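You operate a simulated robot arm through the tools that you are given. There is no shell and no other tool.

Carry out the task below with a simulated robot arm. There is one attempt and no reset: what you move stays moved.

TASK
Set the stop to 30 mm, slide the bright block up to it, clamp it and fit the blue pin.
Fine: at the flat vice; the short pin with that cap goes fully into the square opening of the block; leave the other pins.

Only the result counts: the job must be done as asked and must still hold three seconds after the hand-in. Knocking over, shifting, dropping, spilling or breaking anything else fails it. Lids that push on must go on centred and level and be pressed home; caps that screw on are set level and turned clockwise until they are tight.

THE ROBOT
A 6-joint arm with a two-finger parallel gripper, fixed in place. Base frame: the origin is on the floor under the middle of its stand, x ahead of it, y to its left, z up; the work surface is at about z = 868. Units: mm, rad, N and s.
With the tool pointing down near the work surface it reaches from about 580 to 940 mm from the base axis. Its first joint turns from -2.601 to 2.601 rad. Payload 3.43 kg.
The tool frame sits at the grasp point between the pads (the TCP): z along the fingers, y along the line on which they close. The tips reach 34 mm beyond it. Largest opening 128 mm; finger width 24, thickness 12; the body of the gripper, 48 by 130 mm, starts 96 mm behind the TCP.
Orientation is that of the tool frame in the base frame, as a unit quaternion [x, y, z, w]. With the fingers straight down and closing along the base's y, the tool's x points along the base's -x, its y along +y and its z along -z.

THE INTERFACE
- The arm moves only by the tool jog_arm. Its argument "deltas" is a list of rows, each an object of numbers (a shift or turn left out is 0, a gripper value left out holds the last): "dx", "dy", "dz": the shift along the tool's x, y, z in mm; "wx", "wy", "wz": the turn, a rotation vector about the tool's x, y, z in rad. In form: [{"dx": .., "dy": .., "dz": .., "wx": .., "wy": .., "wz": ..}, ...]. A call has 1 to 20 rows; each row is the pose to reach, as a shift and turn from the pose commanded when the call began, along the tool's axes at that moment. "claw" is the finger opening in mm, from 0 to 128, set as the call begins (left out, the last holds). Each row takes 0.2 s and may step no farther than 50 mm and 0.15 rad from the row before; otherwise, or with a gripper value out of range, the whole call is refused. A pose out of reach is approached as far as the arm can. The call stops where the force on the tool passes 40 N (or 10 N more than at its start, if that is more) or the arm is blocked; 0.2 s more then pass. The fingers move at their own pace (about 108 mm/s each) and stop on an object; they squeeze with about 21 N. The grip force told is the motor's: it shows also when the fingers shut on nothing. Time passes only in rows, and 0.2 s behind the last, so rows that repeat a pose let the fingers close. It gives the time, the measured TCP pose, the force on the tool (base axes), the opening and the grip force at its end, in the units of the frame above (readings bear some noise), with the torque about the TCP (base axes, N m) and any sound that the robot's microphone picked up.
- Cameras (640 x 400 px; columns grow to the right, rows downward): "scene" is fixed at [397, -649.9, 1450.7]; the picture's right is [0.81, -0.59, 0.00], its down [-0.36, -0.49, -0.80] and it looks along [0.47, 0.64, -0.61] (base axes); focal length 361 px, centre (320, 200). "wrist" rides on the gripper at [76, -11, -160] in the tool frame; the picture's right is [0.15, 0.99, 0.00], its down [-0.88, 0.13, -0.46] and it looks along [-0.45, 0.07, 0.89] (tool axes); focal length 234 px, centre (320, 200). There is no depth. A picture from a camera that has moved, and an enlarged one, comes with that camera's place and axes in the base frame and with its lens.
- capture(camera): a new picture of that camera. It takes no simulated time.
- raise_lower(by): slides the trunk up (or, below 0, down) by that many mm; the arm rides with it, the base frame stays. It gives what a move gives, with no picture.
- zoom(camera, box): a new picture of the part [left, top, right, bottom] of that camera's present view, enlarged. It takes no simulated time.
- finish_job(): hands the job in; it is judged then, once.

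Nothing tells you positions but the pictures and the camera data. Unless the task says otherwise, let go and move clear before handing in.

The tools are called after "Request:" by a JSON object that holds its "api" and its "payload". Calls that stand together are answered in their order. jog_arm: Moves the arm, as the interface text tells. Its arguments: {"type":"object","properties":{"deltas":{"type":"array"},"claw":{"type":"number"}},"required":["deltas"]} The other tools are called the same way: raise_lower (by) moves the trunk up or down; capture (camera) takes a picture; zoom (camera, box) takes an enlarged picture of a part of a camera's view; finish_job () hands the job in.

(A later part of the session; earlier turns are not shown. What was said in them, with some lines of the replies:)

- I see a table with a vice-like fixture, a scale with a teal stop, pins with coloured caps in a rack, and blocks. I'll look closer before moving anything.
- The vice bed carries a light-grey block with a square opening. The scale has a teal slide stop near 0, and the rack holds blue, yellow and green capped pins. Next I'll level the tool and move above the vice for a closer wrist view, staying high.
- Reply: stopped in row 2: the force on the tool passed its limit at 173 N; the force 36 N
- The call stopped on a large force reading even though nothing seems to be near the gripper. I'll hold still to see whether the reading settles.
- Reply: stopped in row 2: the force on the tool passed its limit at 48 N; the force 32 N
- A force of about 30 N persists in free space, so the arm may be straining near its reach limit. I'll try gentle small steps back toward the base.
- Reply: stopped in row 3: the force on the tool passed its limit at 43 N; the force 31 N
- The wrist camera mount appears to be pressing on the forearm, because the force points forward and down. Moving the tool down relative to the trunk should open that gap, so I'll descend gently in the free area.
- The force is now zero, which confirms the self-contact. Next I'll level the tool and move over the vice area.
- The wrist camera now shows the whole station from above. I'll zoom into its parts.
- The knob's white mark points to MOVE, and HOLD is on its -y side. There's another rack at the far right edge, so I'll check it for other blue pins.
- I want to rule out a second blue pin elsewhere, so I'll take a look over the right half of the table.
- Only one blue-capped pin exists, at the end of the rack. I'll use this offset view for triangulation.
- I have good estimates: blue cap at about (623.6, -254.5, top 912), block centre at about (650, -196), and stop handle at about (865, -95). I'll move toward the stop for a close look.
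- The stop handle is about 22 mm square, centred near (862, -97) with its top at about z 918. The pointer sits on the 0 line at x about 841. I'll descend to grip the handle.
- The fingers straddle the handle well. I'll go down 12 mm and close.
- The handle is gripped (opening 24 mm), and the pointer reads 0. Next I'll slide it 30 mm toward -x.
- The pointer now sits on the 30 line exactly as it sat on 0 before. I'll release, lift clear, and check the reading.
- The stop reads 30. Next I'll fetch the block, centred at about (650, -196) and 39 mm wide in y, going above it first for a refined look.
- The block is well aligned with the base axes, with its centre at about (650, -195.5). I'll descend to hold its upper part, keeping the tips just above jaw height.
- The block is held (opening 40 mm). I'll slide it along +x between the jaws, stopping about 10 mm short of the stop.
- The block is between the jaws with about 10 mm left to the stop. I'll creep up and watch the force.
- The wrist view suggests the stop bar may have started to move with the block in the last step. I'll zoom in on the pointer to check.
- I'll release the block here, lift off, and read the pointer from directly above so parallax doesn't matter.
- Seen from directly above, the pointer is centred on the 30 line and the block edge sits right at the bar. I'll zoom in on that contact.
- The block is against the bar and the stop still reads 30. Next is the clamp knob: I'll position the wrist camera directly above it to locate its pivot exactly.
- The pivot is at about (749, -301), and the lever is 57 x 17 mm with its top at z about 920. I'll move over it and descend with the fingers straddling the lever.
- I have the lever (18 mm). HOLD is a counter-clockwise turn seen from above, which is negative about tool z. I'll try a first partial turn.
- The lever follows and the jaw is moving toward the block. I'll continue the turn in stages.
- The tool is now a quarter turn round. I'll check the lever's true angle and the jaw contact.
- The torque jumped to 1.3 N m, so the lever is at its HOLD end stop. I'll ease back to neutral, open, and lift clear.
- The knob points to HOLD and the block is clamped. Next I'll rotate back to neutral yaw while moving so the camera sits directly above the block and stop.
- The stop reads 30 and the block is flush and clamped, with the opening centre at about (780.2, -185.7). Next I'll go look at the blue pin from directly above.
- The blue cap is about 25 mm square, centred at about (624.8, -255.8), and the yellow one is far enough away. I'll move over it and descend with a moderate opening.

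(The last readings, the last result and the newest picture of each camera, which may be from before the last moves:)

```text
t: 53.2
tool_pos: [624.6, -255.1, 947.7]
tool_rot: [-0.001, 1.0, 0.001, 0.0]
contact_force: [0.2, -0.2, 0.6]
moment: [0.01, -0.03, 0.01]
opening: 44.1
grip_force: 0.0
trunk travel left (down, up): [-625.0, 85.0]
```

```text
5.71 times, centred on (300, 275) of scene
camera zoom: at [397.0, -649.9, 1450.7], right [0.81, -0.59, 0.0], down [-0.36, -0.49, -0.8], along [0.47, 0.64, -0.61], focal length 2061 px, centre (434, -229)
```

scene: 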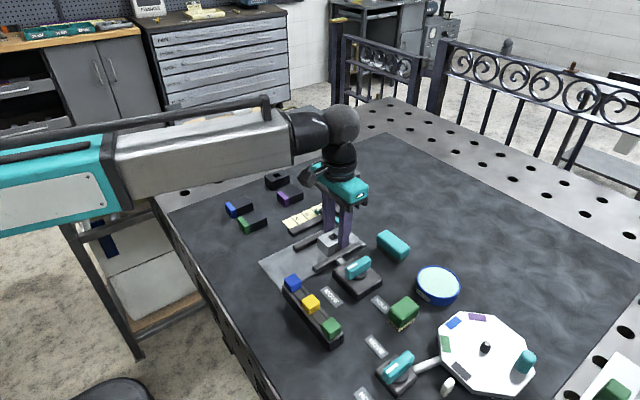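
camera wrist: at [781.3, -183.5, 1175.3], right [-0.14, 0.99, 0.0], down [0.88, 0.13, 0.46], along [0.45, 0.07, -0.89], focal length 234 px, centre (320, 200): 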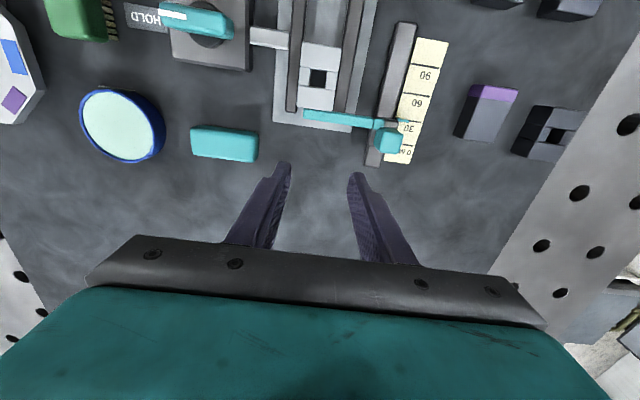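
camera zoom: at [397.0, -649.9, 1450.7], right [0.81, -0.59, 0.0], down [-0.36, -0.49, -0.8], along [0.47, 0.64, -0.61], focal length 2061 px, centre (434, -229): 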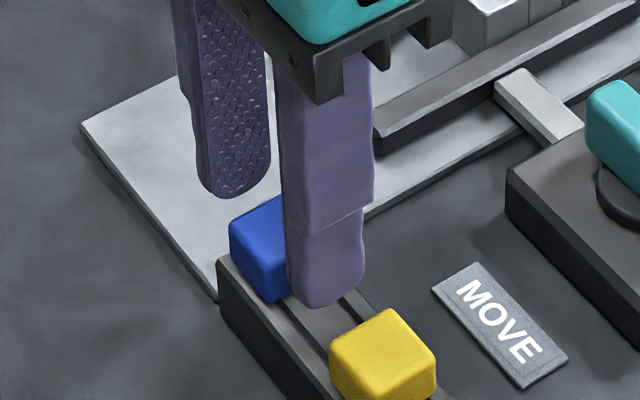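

Request:
{"api": "jog_arm", "payload": {"deltas": [{"dz": 8}, {"dz": 15}, {"dz": 19}, {"dz": 19}]}}

Request:
{"api": "zoom", "payload": {"camera": "scene", "box": [265, 260, 345, 320]}}

Request:
{"api": "zoom", "payload": {"camera": "wrist", "box": [250, 110, 390, 220]}}

```text
t: 54.2
tool_pos: [625.2, -255.8, 932.3]
tool_rot: [0.0, 1.0, 0.0, 0.003]
contact_force: [5.6, 0.8, 33.2]
moment: [-0.79, 0.18, -0.1]
opening: 43.8
grip_force: 0.0
trunk travel left (down, up): [-625.0, 85.0]
```

```text
6.67 times, centred on (305, 290) of scene
camera zoom: at [397.0, -649.9, 1450.7], right [0.81, -0.59, 0.0], down [-0.36, -0.49, -0.8], along [0.47, 0.64, -0.61], focal length 2404 px, centre (420, -400)
```

zoom: 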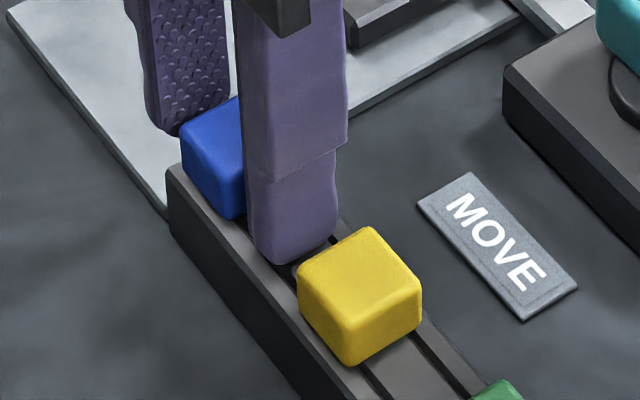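

```text
3.64 times, centred on (320, 165) of wrist
camera zoom: at [548.1, -267.4, 1090.1], right [-0.15, 0.99, 0.0], down [0.88, 0.13, 0.46], along [0.46, 0.07, -0.89], focal length 852 px, centre (320, 327)
```

zoom: 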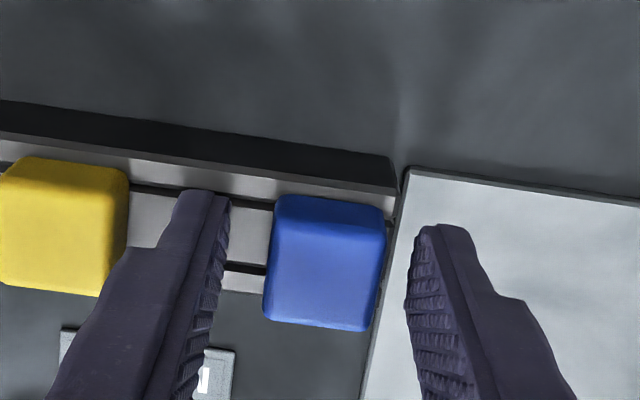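

The finger touched the rack top (33 N), so the rack is about 897 high. I'll back off a few mm, then close on the cap.

Request:
{"api": "jog_arm", "payload": {"deltas": [{"dz": -3}, {"dz": -5.5}, {"dz": -5.5}]}}

Request:
{"api": "jog_arm", "payload": {"deltas": [{"dz": 0}, {"dz": 0}, {"dz": 0}, {"dz": 0}], "claw": 12}}

Request:
{"api": "zoom", "payload": {"camera": "scene", "box": [265, 260, 345, 320]}}

Request:
{"api": "zoom", "payload": {"camera": "wrist", "box": [250, 110, 390, 220]}}

```text
t: 55.0
tool_pos: [624.7, -256.3, 932.5]
tool_rot: [-0.001, 1.0, 0.001, -0.001]
contact_force: [-0.1, -0.1, 0.0]
moment: [0.02, 0.0, 0.01]
opening: 43.9
grip_force: 0.1
trunk travel left (down, up): [-625.0, 85.0]
```

```text
t: 56.0
tool_pos: [624.8, -256.3, 933.0]
tool_rot: [0.0, 1.0, 0.001, -0.001]
contact_force: [0.0, 0.7, 0.6]
moment: [0.02, -0.01, -0.01]
opening: 25.5
grip_force: 20.8
trunk travel left (down, up): [-625.0, 85.0]
```

```text
6.67 times, centred on (305, 290) of scene
camera zoom: at [397.0, -649.9, 1450.7], right [0.81, -0.59, 0.0], down [-0.36, -0.49, -0.8], along [0.47, 0.64, -0.61], focal length 2404 px, centre (420, -400)
```

zoom: 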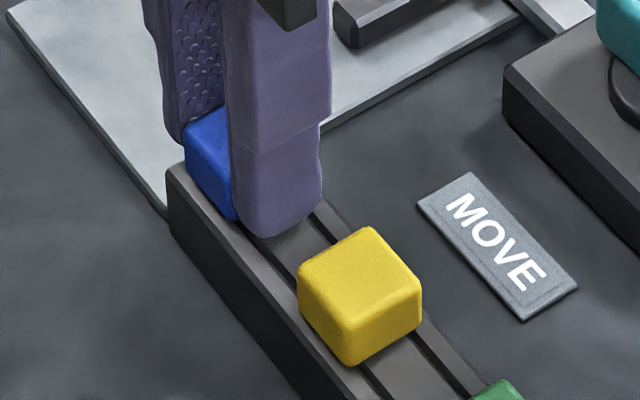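

```text
3.64 times, centred on (320, 165) of wrist
camera zoom: at [549.7, -268.2, 1092.5], right [-0.15, 0.99, 0.0], down [0.88, 0.13, 0.46], along [0.45, 0.07, -0.89], focal length 852 px, centre (320, 327)
```

zoom: 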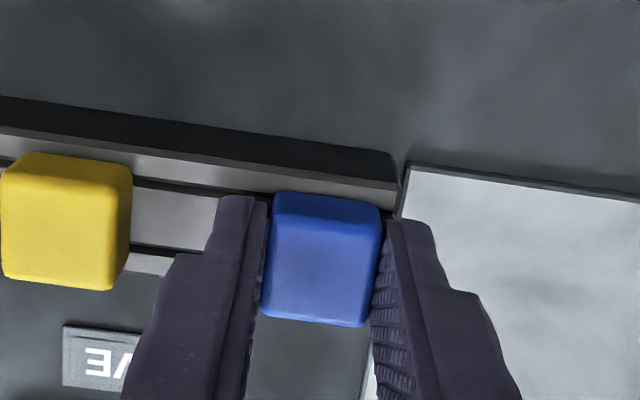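

The pin cap is gripped (25.5 mm). I'll lift it straight up.

Request:
{"api": "jog_arm", "payload": {"deltas": [{"dz": -3}, {"dz": -8}, {"dz": -15}, {"dz": -25}, {"dz": -35}, {"dz": -50}, {"dz": -65}, {"dz": -75}, {"dz": -75}]}}

Request:
{"api": "capture", "payload": {"camera": "scene"}}

Request:
{"api": "zoom", "payload": {"camera": "scene", "box": [255, 210, 345, 280]}}

Request:
{"api": "zoom", "payload": {"camera": "wrist", "box": [250, 110, 390, 220]}}

```text
t: 58.0
tool_pos: [624.7, -256.7, 1009.1]
tool_rot: [-0.001, 1.0, 0.0, -0.001]
contact_force: [0.0, -0.5, -1.5]
moment: [0.01, -0.01, 0.01]
opening: 25.6
grip_force: 21.3
trunk travel left (down, up): [-625.0, 85.0]
```

```text
taken
```

scene: 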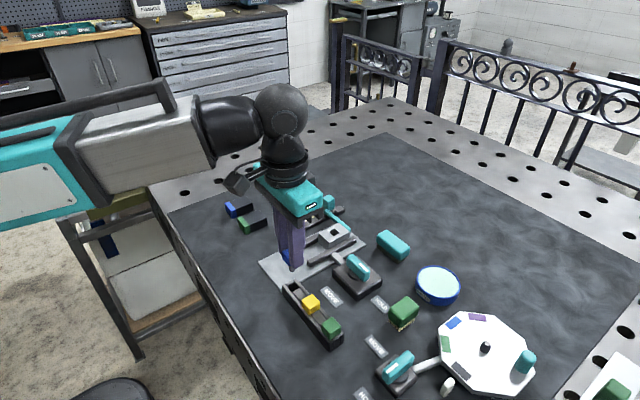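

```text
5.71 times, centred on (300, 245) of scene
camera zoom: at [397.0, -649.9, 1450.7], right [0.81, -0.59, 0.0], down [-0.36, -0.49, -0.8], along [0.47, 0.64, -0.61], focal length 2061 px, centre (434, -57)
```

zoom: 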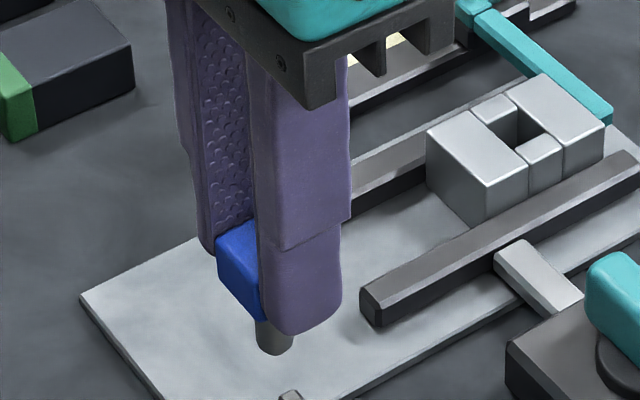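

```text
3.64 times, centred on (320, 165) of wrist
camera zoom: at [548.8, -268.9, 1167.5], right [-0.15, 0.99, 0.0], down [0.88, 0.13, 0.46], along [0.45, 0.07, -0.89], focal length 852 px, centre (320, 327)
```

zoom: 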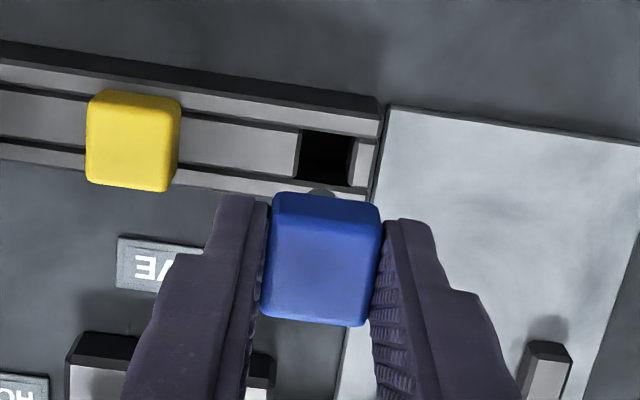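

The pin is free, with a short grey shaft below the cap. I'll inspect the shaft more closely.

Request:
{"api": "zoom", "payload": {"camera": "scene", "box": [280, 245, 310, 270]}}

Request:
{"api": "zoom", "payload": {"camera": "wrist", "box": [300, 125, 350, 165]}}

```text
16.00 times, centred on (295, 258) of scene
camera zoom: at [397.0, -649.9, 1450.7], right [0.81, -0.59, 0.0], down [-0.36, -0.49, -0.8], along [0.47, 0.64, -0.61], focal length 5771 px, centre (720, -720)
```

zoom: 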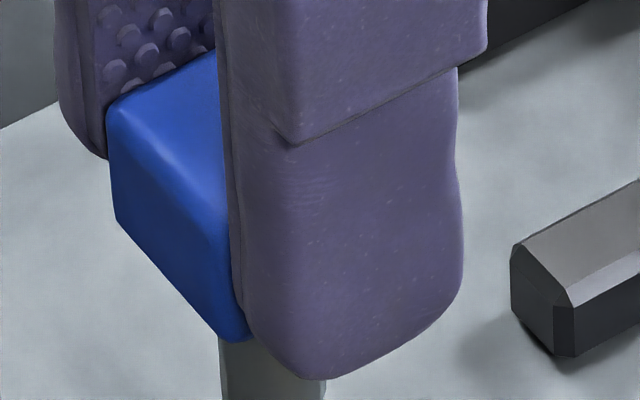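

```text
10.00 times, centred on (325, 145) of wrist
camera zoom: at [548.8, -268.9, 1167.5], right [-0.15, 0.99, 0.0], down [0.88, 0.13, 0.46], along [0.45, 0.07, -0.89], focal length 2342 px, centre (270, 750)
```

zoom: 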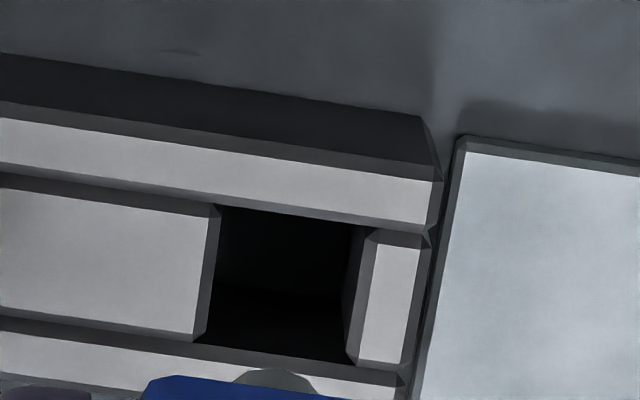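

Request:
{"api": "zoom", "payload": {"camera": "scene", "box": [280, 258, 310, 278]}}

Request:
{"api": "zoom", "payload": {"camera": "wrist", "box": [295, 150, 345, 200]}}

```text
16.00 times, centred on (295, 268) of scene
camera zoom: at [397.0, -649.9, 1450.7], right [0.81, -0.59, 0.0], down [-0.36, -0.49, -0.8], along [0.47, 0.64, -0.61], focal length 5771 px, centre (720, -888)
```

zoom: 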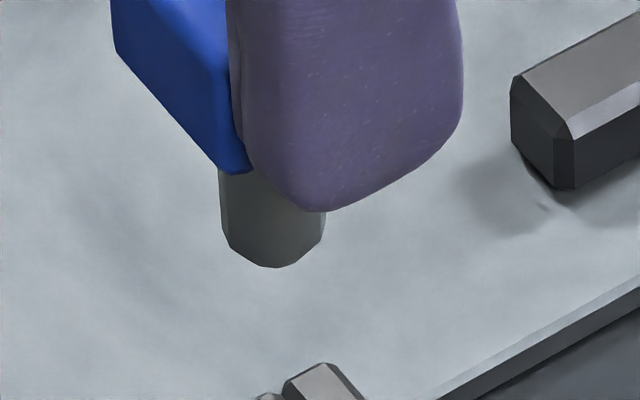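

```text
8.00 times, centred on (320, 175) of wrist
camera zoom: at [548.8, -268.9, 1167.5], right [-0.15, 0.99, 0.0], down [0.88, 0.13, 0.46], along [0.45, 0.07, -0.89], focal length 1873 px, centre (320, 400)
```

zoom: 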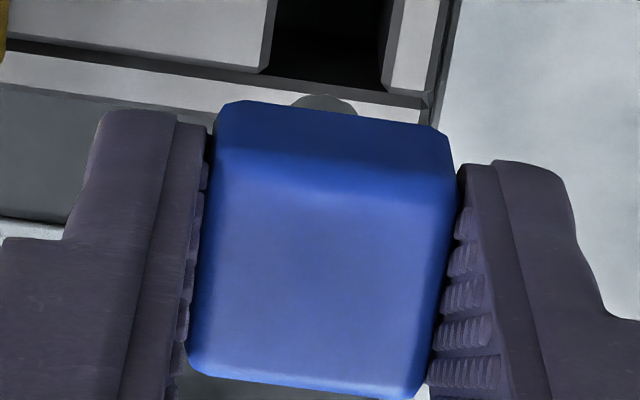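

The shaft is a cylinder of about 12 mm and the opening is about 16 mm square, so there is comfortable clearance. I'll carry the pin over the opening and hover above it.

Request:
{"api": "jog_arm", "payload": {"deltas": [{"dx": -20, "dy": 9}, {"dx": -60, "dy": 28}, {"dx": -100, "dy": 46}, {"dx": -135, "dy": 62.5}, {"dx": -155, "dy": 71.8}, {"dx": -155, "dy": 71.8, "dz": 10}, {"dx": -155, "dy": 71.8, "dz": 20}, {"dx": -155, "dy": 71.8, "dz": 20}]}}

Request:
{"api": "zoom", "payload": {"camera": "wrist", "box": [250, 110, 390, 220]}}

Request:
{"api": "zoom", "payload": {"camera": "scene", "box": [310, 200, 370, 250]}}

```text
t: 59.8
tool_pos: [780.2, -185.7, 987.3]
tool_rot: [-0.001, 1.0, 0.0, 0.0]
contact_force: [-0.2, -0.5, -1.2]
moment: [0.0, 0.01, 0.01]
opening: 25.4
grip_force: 20.9
trunk travel left (down, up): [-625.0, 85.0]
```

```text
3.64 times, centred on (320, 165) of wrist
camera zoom: at [704.7, -197.6, 1146.7], right [-0.15, 0.99, 0.0], down [0.88, 0.13, 0.46], along [0.45, 0.07, -0.89], focal length 852 px, centre (320, 327)
```

zoom: 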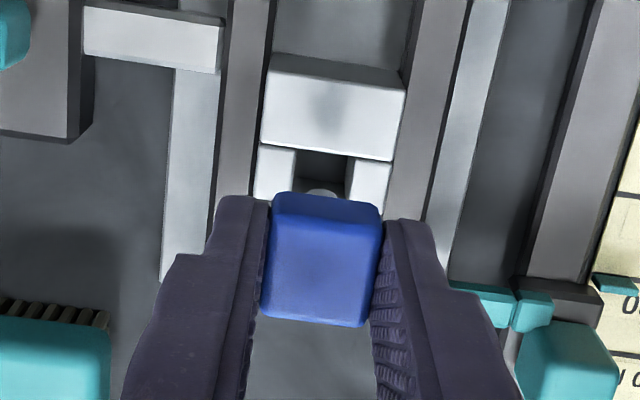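

```text
8.00 times, centred on (340, 225) of scene
camera zoom: at [397.0, -649.9, 1450.7], right [0.81, -0.59, 0.0], down [-0.36, -0.49, -0.8], along [0.47, 0.64, -0.61], focal length 2885 px, centre (160, 0)
```

zoom: 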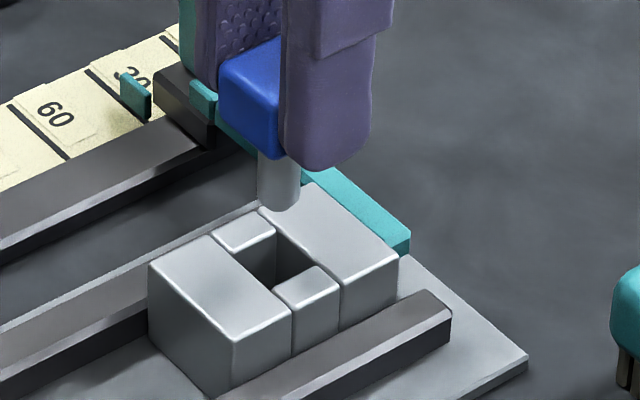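

The pin looks centred over the opening in both views. I'll nudge 0.6 mm toward -x and lower slowly, watching the force.

Request:
{"api": "jog_arm", "payload": {"deltas": [{"dx": 0.6, "dz": 4}, {"dx": 0.6, "dz": 9}, {"dx": 0.6, "dz": 14}, {"dx": 0.6, "dz": 18}, {"dx": 0.6, "dz": 21}, {"dx": 0.6, "dz": 24}, {"dx": 0.6, "dz": 27}, {"dx": 0.6, "dz": 30}, {"dx": 0.6, "dz": 30}]}}

Request:
{"api": "zoom", "payload": {"camera": "wrist", "box": [250, 110, 390, 220]}}

Request:
{"api": "zoom", "payload": {"camera": "scene", "box": [310, 200, 370, 250]}}

```text
t: 61.8
tool_pos: [779.2, -184.7, 957.7]
tool_rot: [-0.001, 1.0, 0.002, 0.0]
contact_force: [0.0, 0.0, -1.4]
moment: [-0.02, -0.02, 0.03]
opening: 25.5
grip_force: 21.3
trunk travel left (down, up): [-625.0, 85.0]
```

```text
3.64 times, centred on (320, 165) of wrist
camera zoom: at [704.0, -196.4, 1116.9], right [-0.15, 0.99, 0.0], down [0.88, 0.13, 0.46], along [0.45, 0.07, -0.89], focal length 852 px, centre (320, 327)
```

zoom: 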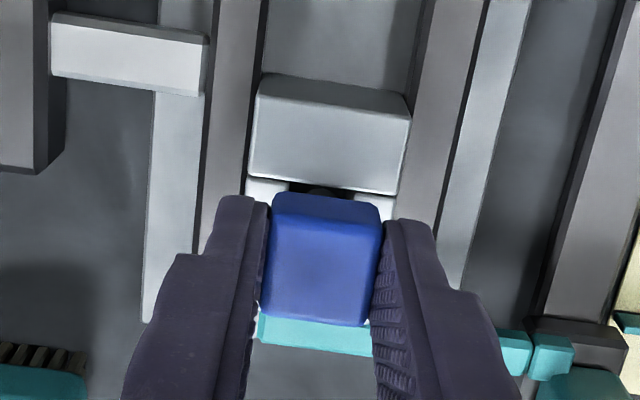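

```text
8.00 times, centred on (340, 225) of scene
camera zoom: at [397.0, -649.9, 1450.7], right [0.81, -0.59, 0.0], down [-0.36, -0.49, -0.8], along [0.47, 0.64, -0.61], focal length 2885 px, centre (160, 0)
```

zoom: 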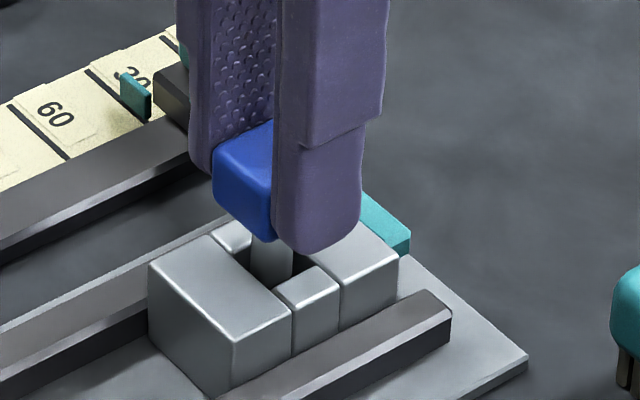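

The shaft is inside the opening with no contact force. I'll recentre about 1 mm in y and keep lowering until the cap seats.

Request:
{"api": "jog_arm", "payload": {"deltas": [{"dy": -1.0, "dz": 0}, {"dy": -1.0, "dz": 4}, {"dy": -1.0, "dz": 8}, {"dy": -1.0, "dz": 11}, {"dy": -1.0, "dz": 14}, {"dy": -1.0, "dz": 16}, {"dy": -1.0, "dz": 18}, {"dy": -1.0, "dz": 18}]}}

Request:
{"api": "zoom", "payload": {"camera": "scene", "box": [310, 200, 370, 250]}}

Request:
{"api": "zoom", "payload": {"camera": "wrist", "box": [250, 110, 390, 220]}}

```text
t: 63.6
tool_pos: [779.2, -184.3, 941.2]
tool_rot: [-0.001, 1.0, 0.001, 0.0]
contact_force: [-0.2, -0.3, -1.5]
moment: [0.0, 0.02, -0.03]
opening: 25.5
grip_force: 21.1
trunk travel left (down, up): [-625.0, 85.0]
```

```text
8.00 times, centred on (340, 225) of scene
camera zoom: at [397.0, -649.9, 1450.7], right [0.81, -0.59, 0.0], down [-0.36, -0.49, -0.8], along [0.47, 0.64, -0.61], focal length 2885 px, centre (160, 0)
```

zoom: 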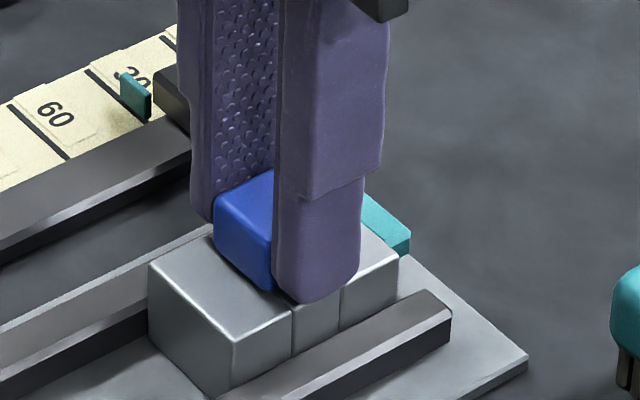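

```text
3.64 times, centred on (320, 165) of wrist
camera zoom: at [704.1, -197.1, 1099.5], right [-0.15, 0.99, 0.0], down [0.88, 0.13, 0.46], along [0.45, 0.07, -0.89], focal length 852 px, centre (320, 327)
```

zoom: 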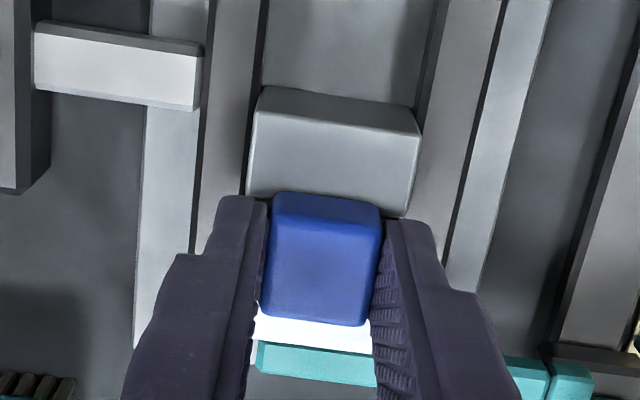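

Request:
{"api": "jog_arm", "payload": {"deltas": [{"dz": 1}, {"dz": 2}, {"dz": 3}, {"dz": 3}]}}

Request:
{"api": "jog_arm", "payload": {"deltas": [{"dz": 0.7}, {"dz": 1.4}, {"dz": 2}, {"dz": 2}]}}

Request:
{"api": "zoom", "payload": {"camera": "scene", "box": [320, 210, 360, 240]}}

```text
t: 64.6
tool_pos: [778.9, -185.3, 939.2]
tool_rot: [-0.001, 1.0, -0.001, 0.002]
contact_force: [5.1, -2.2, 11.0]
moment: [-0.07, -0.06, 0.02]
opening: 25.5
grip_force: 21.1
trunk travel left (down, up): [-625.0, 85.0]
```

```text
t: 65.6
tool_pos: [778.4, -185.4, 938.5]
tool_rot: [0.0, 1.0, 0.0, 0.002]
contact_force: [7.3, -4.0, 26.1]
moment: [-0.17, -0.01, 0.11]
opening: 25.5
grip_force: 21.0
trunk travel left (down, up): [-625.0, 85.0]
```

```text
13.33 times, centred on (340, 225) of scene
camera zoom: at [397.0, -649.9, 1450.7], right [0.81, -0.59, 0.0], down [-0.36, -0.49, -0.8], along [0.47, 0.64, -0.61], focal length 4809 px, centre (53, -133)
```

zoom: 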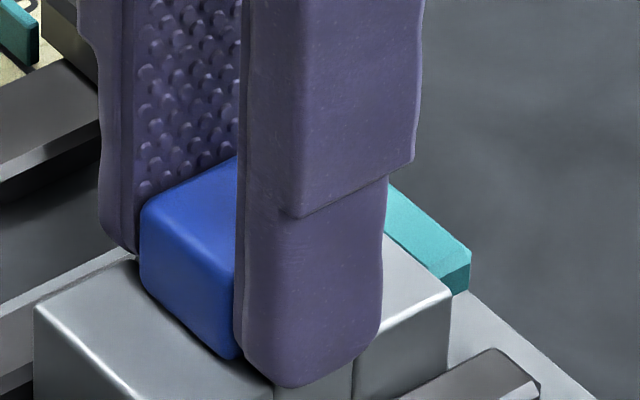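

The cap or fingertips are in contact with the block top (26 N). I'll unload most of that force, then open so the pin seats under its own weight.

Request:
{"api": "jog_arm", "payload": {"deltas": [{"dz": -1.5}, {"dz": -3}, {"dz": -3}]}}

Request:
{"api": "zoom", "payload": {"camera": "scene", "box": [320, 210, 360, 240]}}

```text
t: 66.4
tool_pos: [779.3, -185.4, 938.5]
tool_rot: [-0.001, 1.0, 0.0, 0.0]
contact_force: [5.0, -1.4, 6.4]
moment: [-0.25, -0.24, 0.06]
opening: 25.6
grip_force: 21.2
trunk travel left (down, up): [-625.0, 85.0]
```

```text
13.33 times, centred on (340, 225) of scene
camera zoom: at [397.0, -649.9, 1450.7], right [0.81, -0.59, 0.0], down [-0.36, -0.49, -0.8], along [0.47, 0.64, -0.61], focal length 4809 px, centre (53, -133)
```

zoom: 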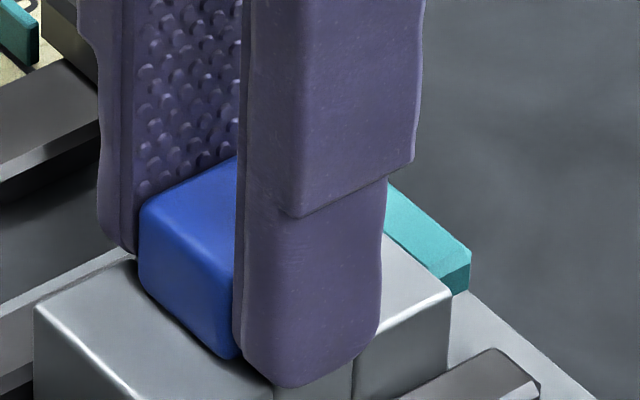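

Only 6 N remains and the cap rests on the block. I'll open the fingers a little and let the pin settle.

Request:
{"api": "jog_arm", "payload": {"deltas": [{"dz": 0}, {"dz": 0}, {"dz": 0}], "claw": 40}}

Request:
{"api": "zoom", "payload": {"camera": "scene", "box": [320, 210, 360, 240]}}

Request:
{"api": "zoom", "payload": {"camera": "wrist", "box": [250, 110, 390, 220]}}

```text
t: 67.2
tool_pos: [778.6, -184.9, 938.6]
tool_rot: [-0.001, 1.0, 0.001, 0.0]
contact_force: [-0.3, -1.4, 0.1]
moment: [-0.03, 0.02, 0.01]
opening: 40.1
grip_force: 0.1
trunk travel left (down, up): [-625.0, 85.0]
```

```text
13.33 times, centred on (340, 225) of scene
camera zoom: at [397.0, -649.9, 1450.7], right [0.81, -0.59, 0.0], down [-0.36, -0.49, -0.8], along [0.47, 0.64, -0.61], focal length 4809 px, centre (53, -133)
```

zoom: 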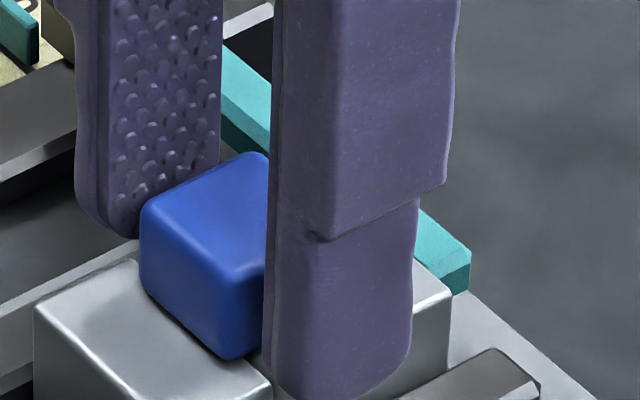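

```text
3.64 times, centred on (320, 165) of wrist
camera zoom: at [703.5, -197.1, 1096.9], right [-0.15, 0.99, 0.0], down [0.88, 0.13, 0.46], along [0.45, 0.07, -0.89], focal length 852 px, centre (320, 327)
```

zoom: 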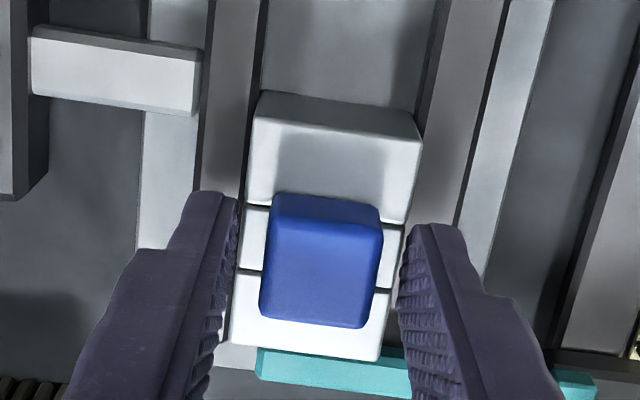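

The pin is in place. I'll lift straight up and inspect the whole station.

Request:
{"api": "jog_arm", "payload": {"deltas": [{"dz": -6}, {"dz": -16}, {"dz": -30}, {"dz": -50}, {"dz": -70}, {"dz": -80}, {"dz": -80}]}}

Request:
{"api": "zoom", "payload": {"camera": "scene", "box": [315, 210, 365, 245]}}

Request:
{"api": "capture", "payload": {"camera": "scene"}}

Request:
{"api": "zoom", "payload": {"camera": "wrist", "box": [250, 70, 430, 200]}}

```text
t: 68.8
tool_pos: [779.6, -185.1, 1018.5]
tool_rot: [-0.001, 1.0, 0.0, -0.001]
contact_force: [0.9, 1.0, 0.5]
moment: [0.01, -0.06, 0.0]
opening: 39.7
grip_force: 0.2
trunk travel left (down, up): [-625.0, 85.0]
```

```text
11.43 times, centred on (340, 228) of scene
camera zoom: at [397.0, -649.9, 1450.7], right [0.81, -0.59, 0.0], down [-0.36, -0.49, -0.8], along [0.47, 0.64, -0.61], focal length 4122 px, centre (91, -114)
```

zoom: 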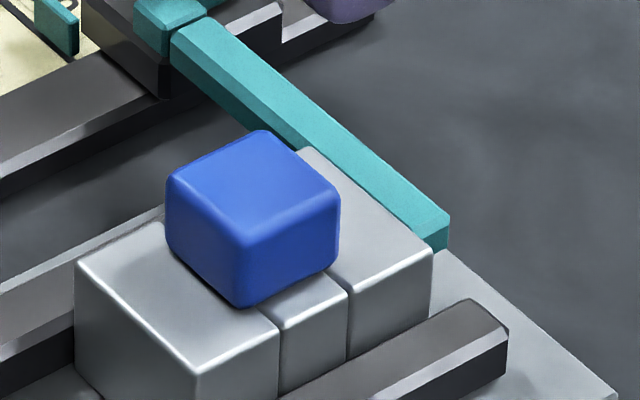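

```text
taken
```

scene: 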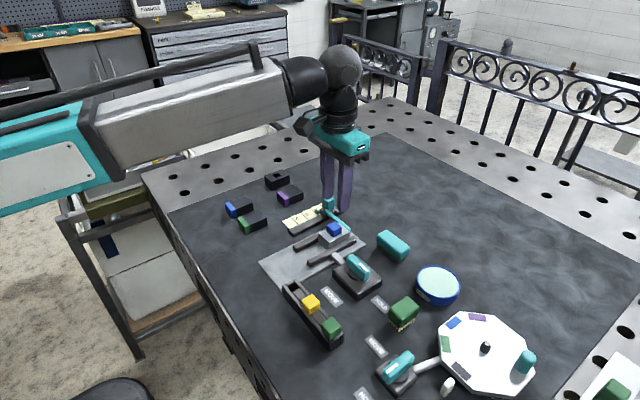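

```text
3.08 times, centred on (340, 135) of wrist
camera zoom: at [704.1, -197.5, 1177.3], right [-0.15, 0.99, 0.0], down [0.88, 0.13, 0.46], along [0.45, 0.07, -0.89], focal length 720 px, centre (258, 400)
```

zoom: 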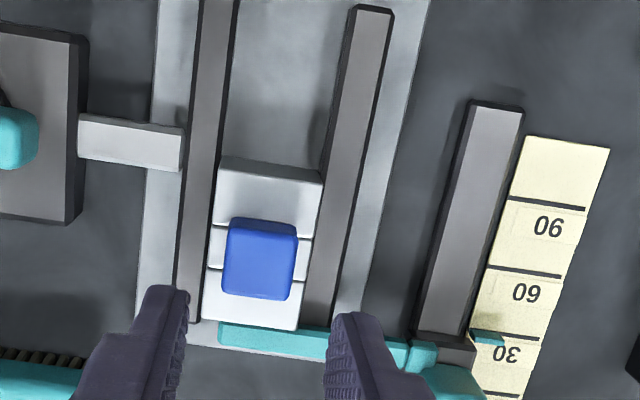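

Everything looks right: the cap sits on the block, the stop is at 30 and the lever is on HOLD. As insurance I'll close the fingers and press gently on the cap top to confirm it's fully home.

Request:
{"api": "jog_arm", "payload": {"deltas": [{"dz": 0}, {"dz": 0}, {"dz": 15}, {"dz": 30}, {"dz": 45}, {"dz": 55}, {"dz": 55}], "claw": 0}}

Request:
{"api": "zoom", "payload": {"camera": "scene", "box": [315, 205, 365, 245]}}

Request:
{"api": "zoom", "payload": {"camera": "wrist", "box": [250, 110, 390, 220]}}

```text
t: 70.4
tool_pos: [779.5, -184.5, 964.7]
tool_rot: [-0.001, 1.0, 0.001, 0.0]
contact_force: [-0.2, -1.1, -0.5]
moment: [-0.01, 0.01, 0.03]
opening: 0.1
grip_force: 20.8
trunk travel left (down, up): [-625.0, 85.0]
```

```text
10.00 times, centred on (340, 225) of scene
camera zoom: at [397.0, -649.9, 1450.7], right [0.81, -0.59, 0.0], down [-0.36, -0.49, -0.8], along [0.47, 0.64, -0.61], focal length 3607 px, centre (120, -50)
```

zoom: 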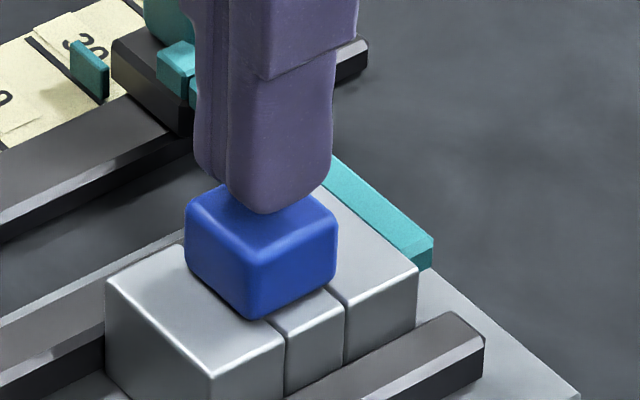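

```text
3.64 times, centred on (320, 165) of wrist
camera zoom: at [704.1, -196.1, 1122.5], right [-0.15, 0.99, 0.0], down [0.88, 0.13, 0.46], along [0.45, 0.07, -0.89], focal length 852 px, centre (320, 327)
```

zoom: 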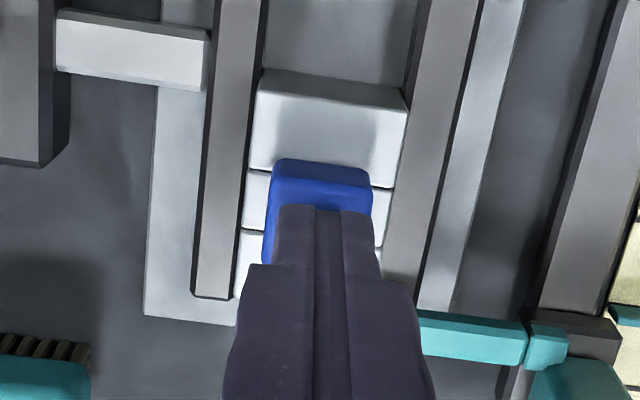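

Closed tips are a few mm above the cap and centred. I'll press in 1 mm steps.

Request:
{"api": "jog_arm", "payload": {"deltas": [{"dz": 2}, {"dz": 4}, {"dz": 5.5}, {"dz": 7}, {"dz": 7}]}}

```text
t: 71.6
tool_pos: [779.9, -185.2, 957.8]
tool_rot: [-0.001, 1.0, 0.001, 0.001]
contact_force: [2.9, 0.4, 8.4]
moment: [0.0, -0.08, 0.05]
opening: 0.1
grip_force: 20.9
trunk travel left (down, up): [-625.0, 85.0]
```

Contact at 8 N. I'll compare the picture to see whether the cap moved, then lift away.

Request:
{"api": "zoom", "payload": {"camera": "scene", "box": [315, 205, 365, 245]}}

Request:
{"api": "jog_arm", "payload": {"deltas": [{"dz": 1}, {"dz": 2}, {"dz": 2}]}}

Request:
{"api": "zoom", "payload": {"camera": "scene", "box": [315, 205, 365, 245]}}

```text
10.00 times, centred on (340, 225) of scene
camera zoom: at [397.0, -649.9, 1450.7], right [0.81, -0.59, 0.0], down [-0.36, -0.49, -0.8], along [0.47, 0.64, -0.61], focal length 3607 px, centre (120, -50)
```

zoom: 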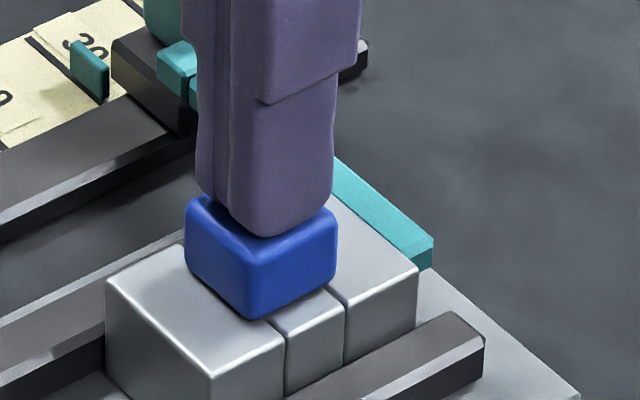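

```text
t: 72.4
tool_pos: [779.3, -185.1, 958.3]
tool_rot: [-0.001, 1.0, 0.0, 0.002]
contact_force: [7.2, -0.4, 28.6]
moment: [-0.02, -0.21, 0.0]
opening: 0.0
grip_force: 20.7
trunk travel left (down, up): [-625.0, 85.0]
```

```text
10.00 times, centred on (340, 225) of scene
camera zoom: at [397.0, -649.9, 1450.7], right [0.81, -0.59, 0.0], down [-0.36, -0.49, -0.8], along [0.47, 0.64, -0.61], focal length 3607 px, centre (120, -50)
```

zoom: 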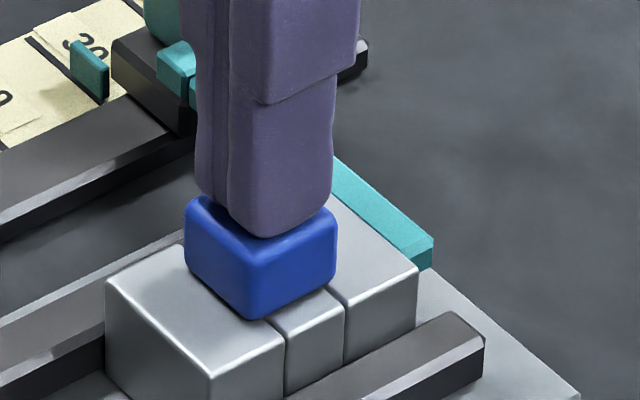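

The cap doesn't move even under 28 N, so it's fully home. I'll lift away and do a final check of the stop reading, clamp and pin.

Request:
{"api": "jog_arm", "payload": {"deltas": [{"dz": -3}, {"dz": -6}, {"dz": -15}, {"dz": -30}, {"dz": -45}, {"dz": -55}, {"dx": -40, "dz": -60}, {"dx": -76, "dz": -60}, {"dx": -76, "dy": 0, "dz": -60}]}}

Request:
{"api": "capture", "payload": {"camera": "wrist"}}

Request:
{"api": "zoom", "payload": {"camera": "wrist", "box": [265, 40, 375, 120]}}

Request:
{"api": "zoom", "payload": {"camera": "wrist", "box": [390, 100, 440, 135]}}

Request:
{"api": "zoom", "payload": {"camera": "scene", "box": [280, 180, 400, 280]}}

```text
t: 74.4
tool_pos: [855.6, -185.8, 1014.7]
tool_rot: [-0.001, 1.0, 0.001, 0.0]
contact_force: [0.3, 0.4, 0.3]
moment: [-0.01, -0.04, -0.02]
opening: 0.0
grip_force: 21.4
trunk travel left (down, up): [-625.0, 85.0]
```

```text
taken
camera wrist: at [779.9, -198.4, 1173.6], right [-0.15, 0.99, 0.0], down [0.88, 0.13, 0.46], along [0.45, 0.07, -0.89], focal length 234 px, centre (320, 200)
```

wrist: 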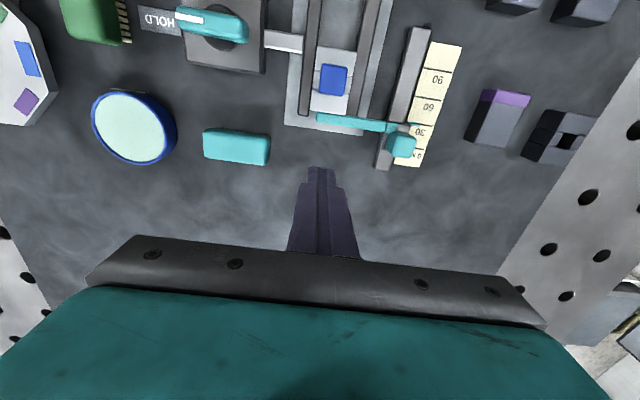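

```text
5.00 times, centred on (320, 80) of wrist
camera zoom: at [779.9, -198.4, 1173.6], right [-0.15, 0.99, 0.0], down [0.88, 0.13, 0.46], along [0.45, 0.07, -0.89], focal length 1171 px, centre (320, 800)
```

zoom: 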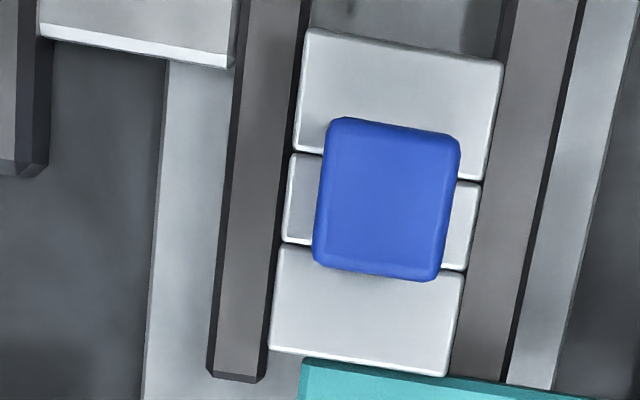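

```text
11.43 times, centred on (415, 118) of wrist
camera zoom: at [779.9, -198.4, 1173.6], right [-0.15, 0.99, 0.0], down [0.88, 0.13, 0.46], along [0.45, 0.07, -0.89], focal length 2676 px, centre (-766, 1143)
```

zoom: 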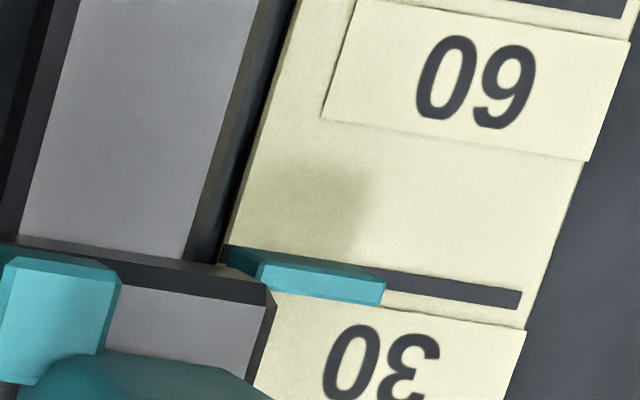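

```text
4.00 times, centred on (340, 230) of scene
camera zoom: at [397.0, -649.9, 1450.7], right [0.81, -0.59, 0.0], down [-0.36, -0.49, -0.8], along [0.47, 0.64, -0.61], focal length 1443 px, centre (240, 80)
```

zoom: 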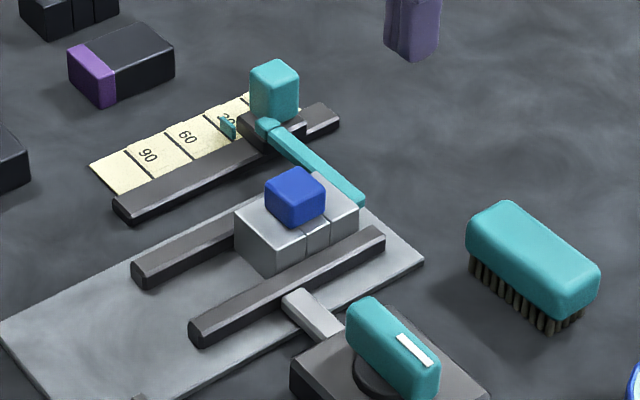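

Clamp and pin look right. I'll take one last reading of the pointer from directly above.

Request:
{"api": "jog_arm", "payload": {"deltas": [{"dx": -10, "dy": 40}, {"dx": -20, "dy": 80}, {"dx": -31, "dy": 121}, {"dx": -31, "dy": 121}]}}

Request:
{"api": "zoom", "payload": {"camera": "wrist", "box": [300, 66, 345, 96]}}

Request:
{"api": "zoom", "payload": {"camera": "wrist", "box": [180, 20, 300, 110]}}

Request:
{"api": "capture", "payload": {"camera": "scene"}}

```text
t: 75.4
tool_pos: [885.3, -64.7, 1014.6]
tool_rot: [-0.001, 1.0, 0.002, -0.001]
contact_force: [-0.7, 0.4, 0.2]
moment: [0.0, -0.05, -0.01]
opening: 0.0
grip_force: 21.8
trunk travel left (down, up): [-625.0, 85.0]
```

```text
13.33 times, centred on (322, 81) of wrist
camera zoom: at [808.9, -76.2, 1172.7], right [-0.15, 0.99, 0.0], down [0.88, 0.13, 0.46], along [0.45, 0.07, -0.89], focal length 3122 px, centre (287, 1787)
```

zoom: 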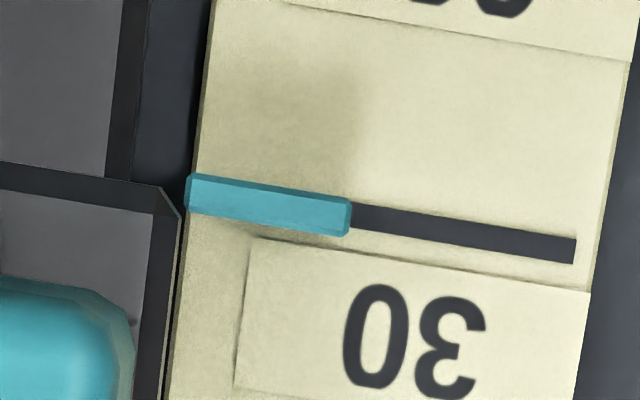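

```text
4.44 times, centred on (240, 65) of wrist
camera zoom: at [808.9, -76.2, 1172.7], right [-0.15, 0.99, 0.0], down [0.88, 0.13, 0.46], along [0.45, 0.07, -0.89], focal length 1041 px, centre (676, 800)
```

zoom: 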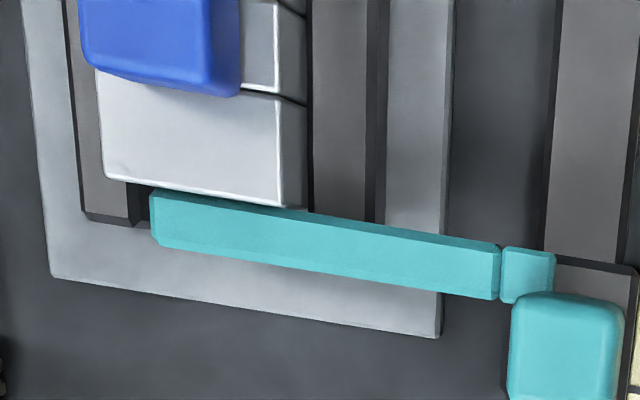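

```text
taken
```

scene: 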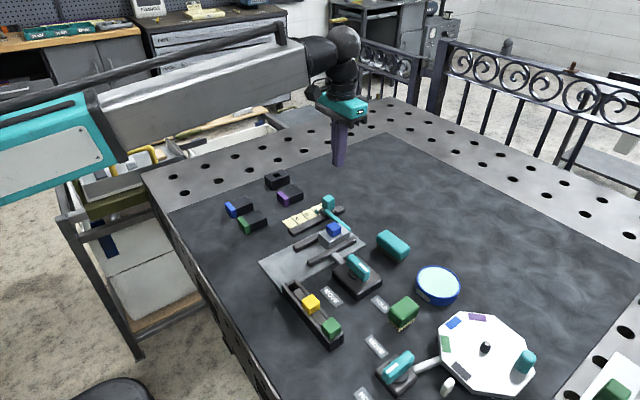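

The pointer is centred on the 30 line and the block is flush against the stop bar. The vice is on HOLD, the blue pin is fully seated, and the gripper is clear with nothing else disturbed. I'm handing the job in.

Request:
{"api": "finish_job", "payload": {}}

```text
The job is handed in.
```

The job is handed in; I haven't seen the judge's verdict.

- **Stop:** the pointer is centred on the 30 mm line, read from directly above after everything else was finished.
- **Block:** the bright block sits flush against the stop bar, between the vice jaws.
- **Clamp:** I turned the knob to HOLD until it reached its end stop. The jaw moved the block across against the fixed jaw.
- **Pin:** the blue pin is in the square opening with its cap on the block top. It did not move when pressed with about 28 N.
- **Everything else:** the yellow and green pins are still in the rack, and nothing else appears moved in the final picture. While picking up the blue pin, one fingertip pressed the rack top at about 33 N. I backed off straight away and saw no shift.

The gripper is empty and clear of the station.
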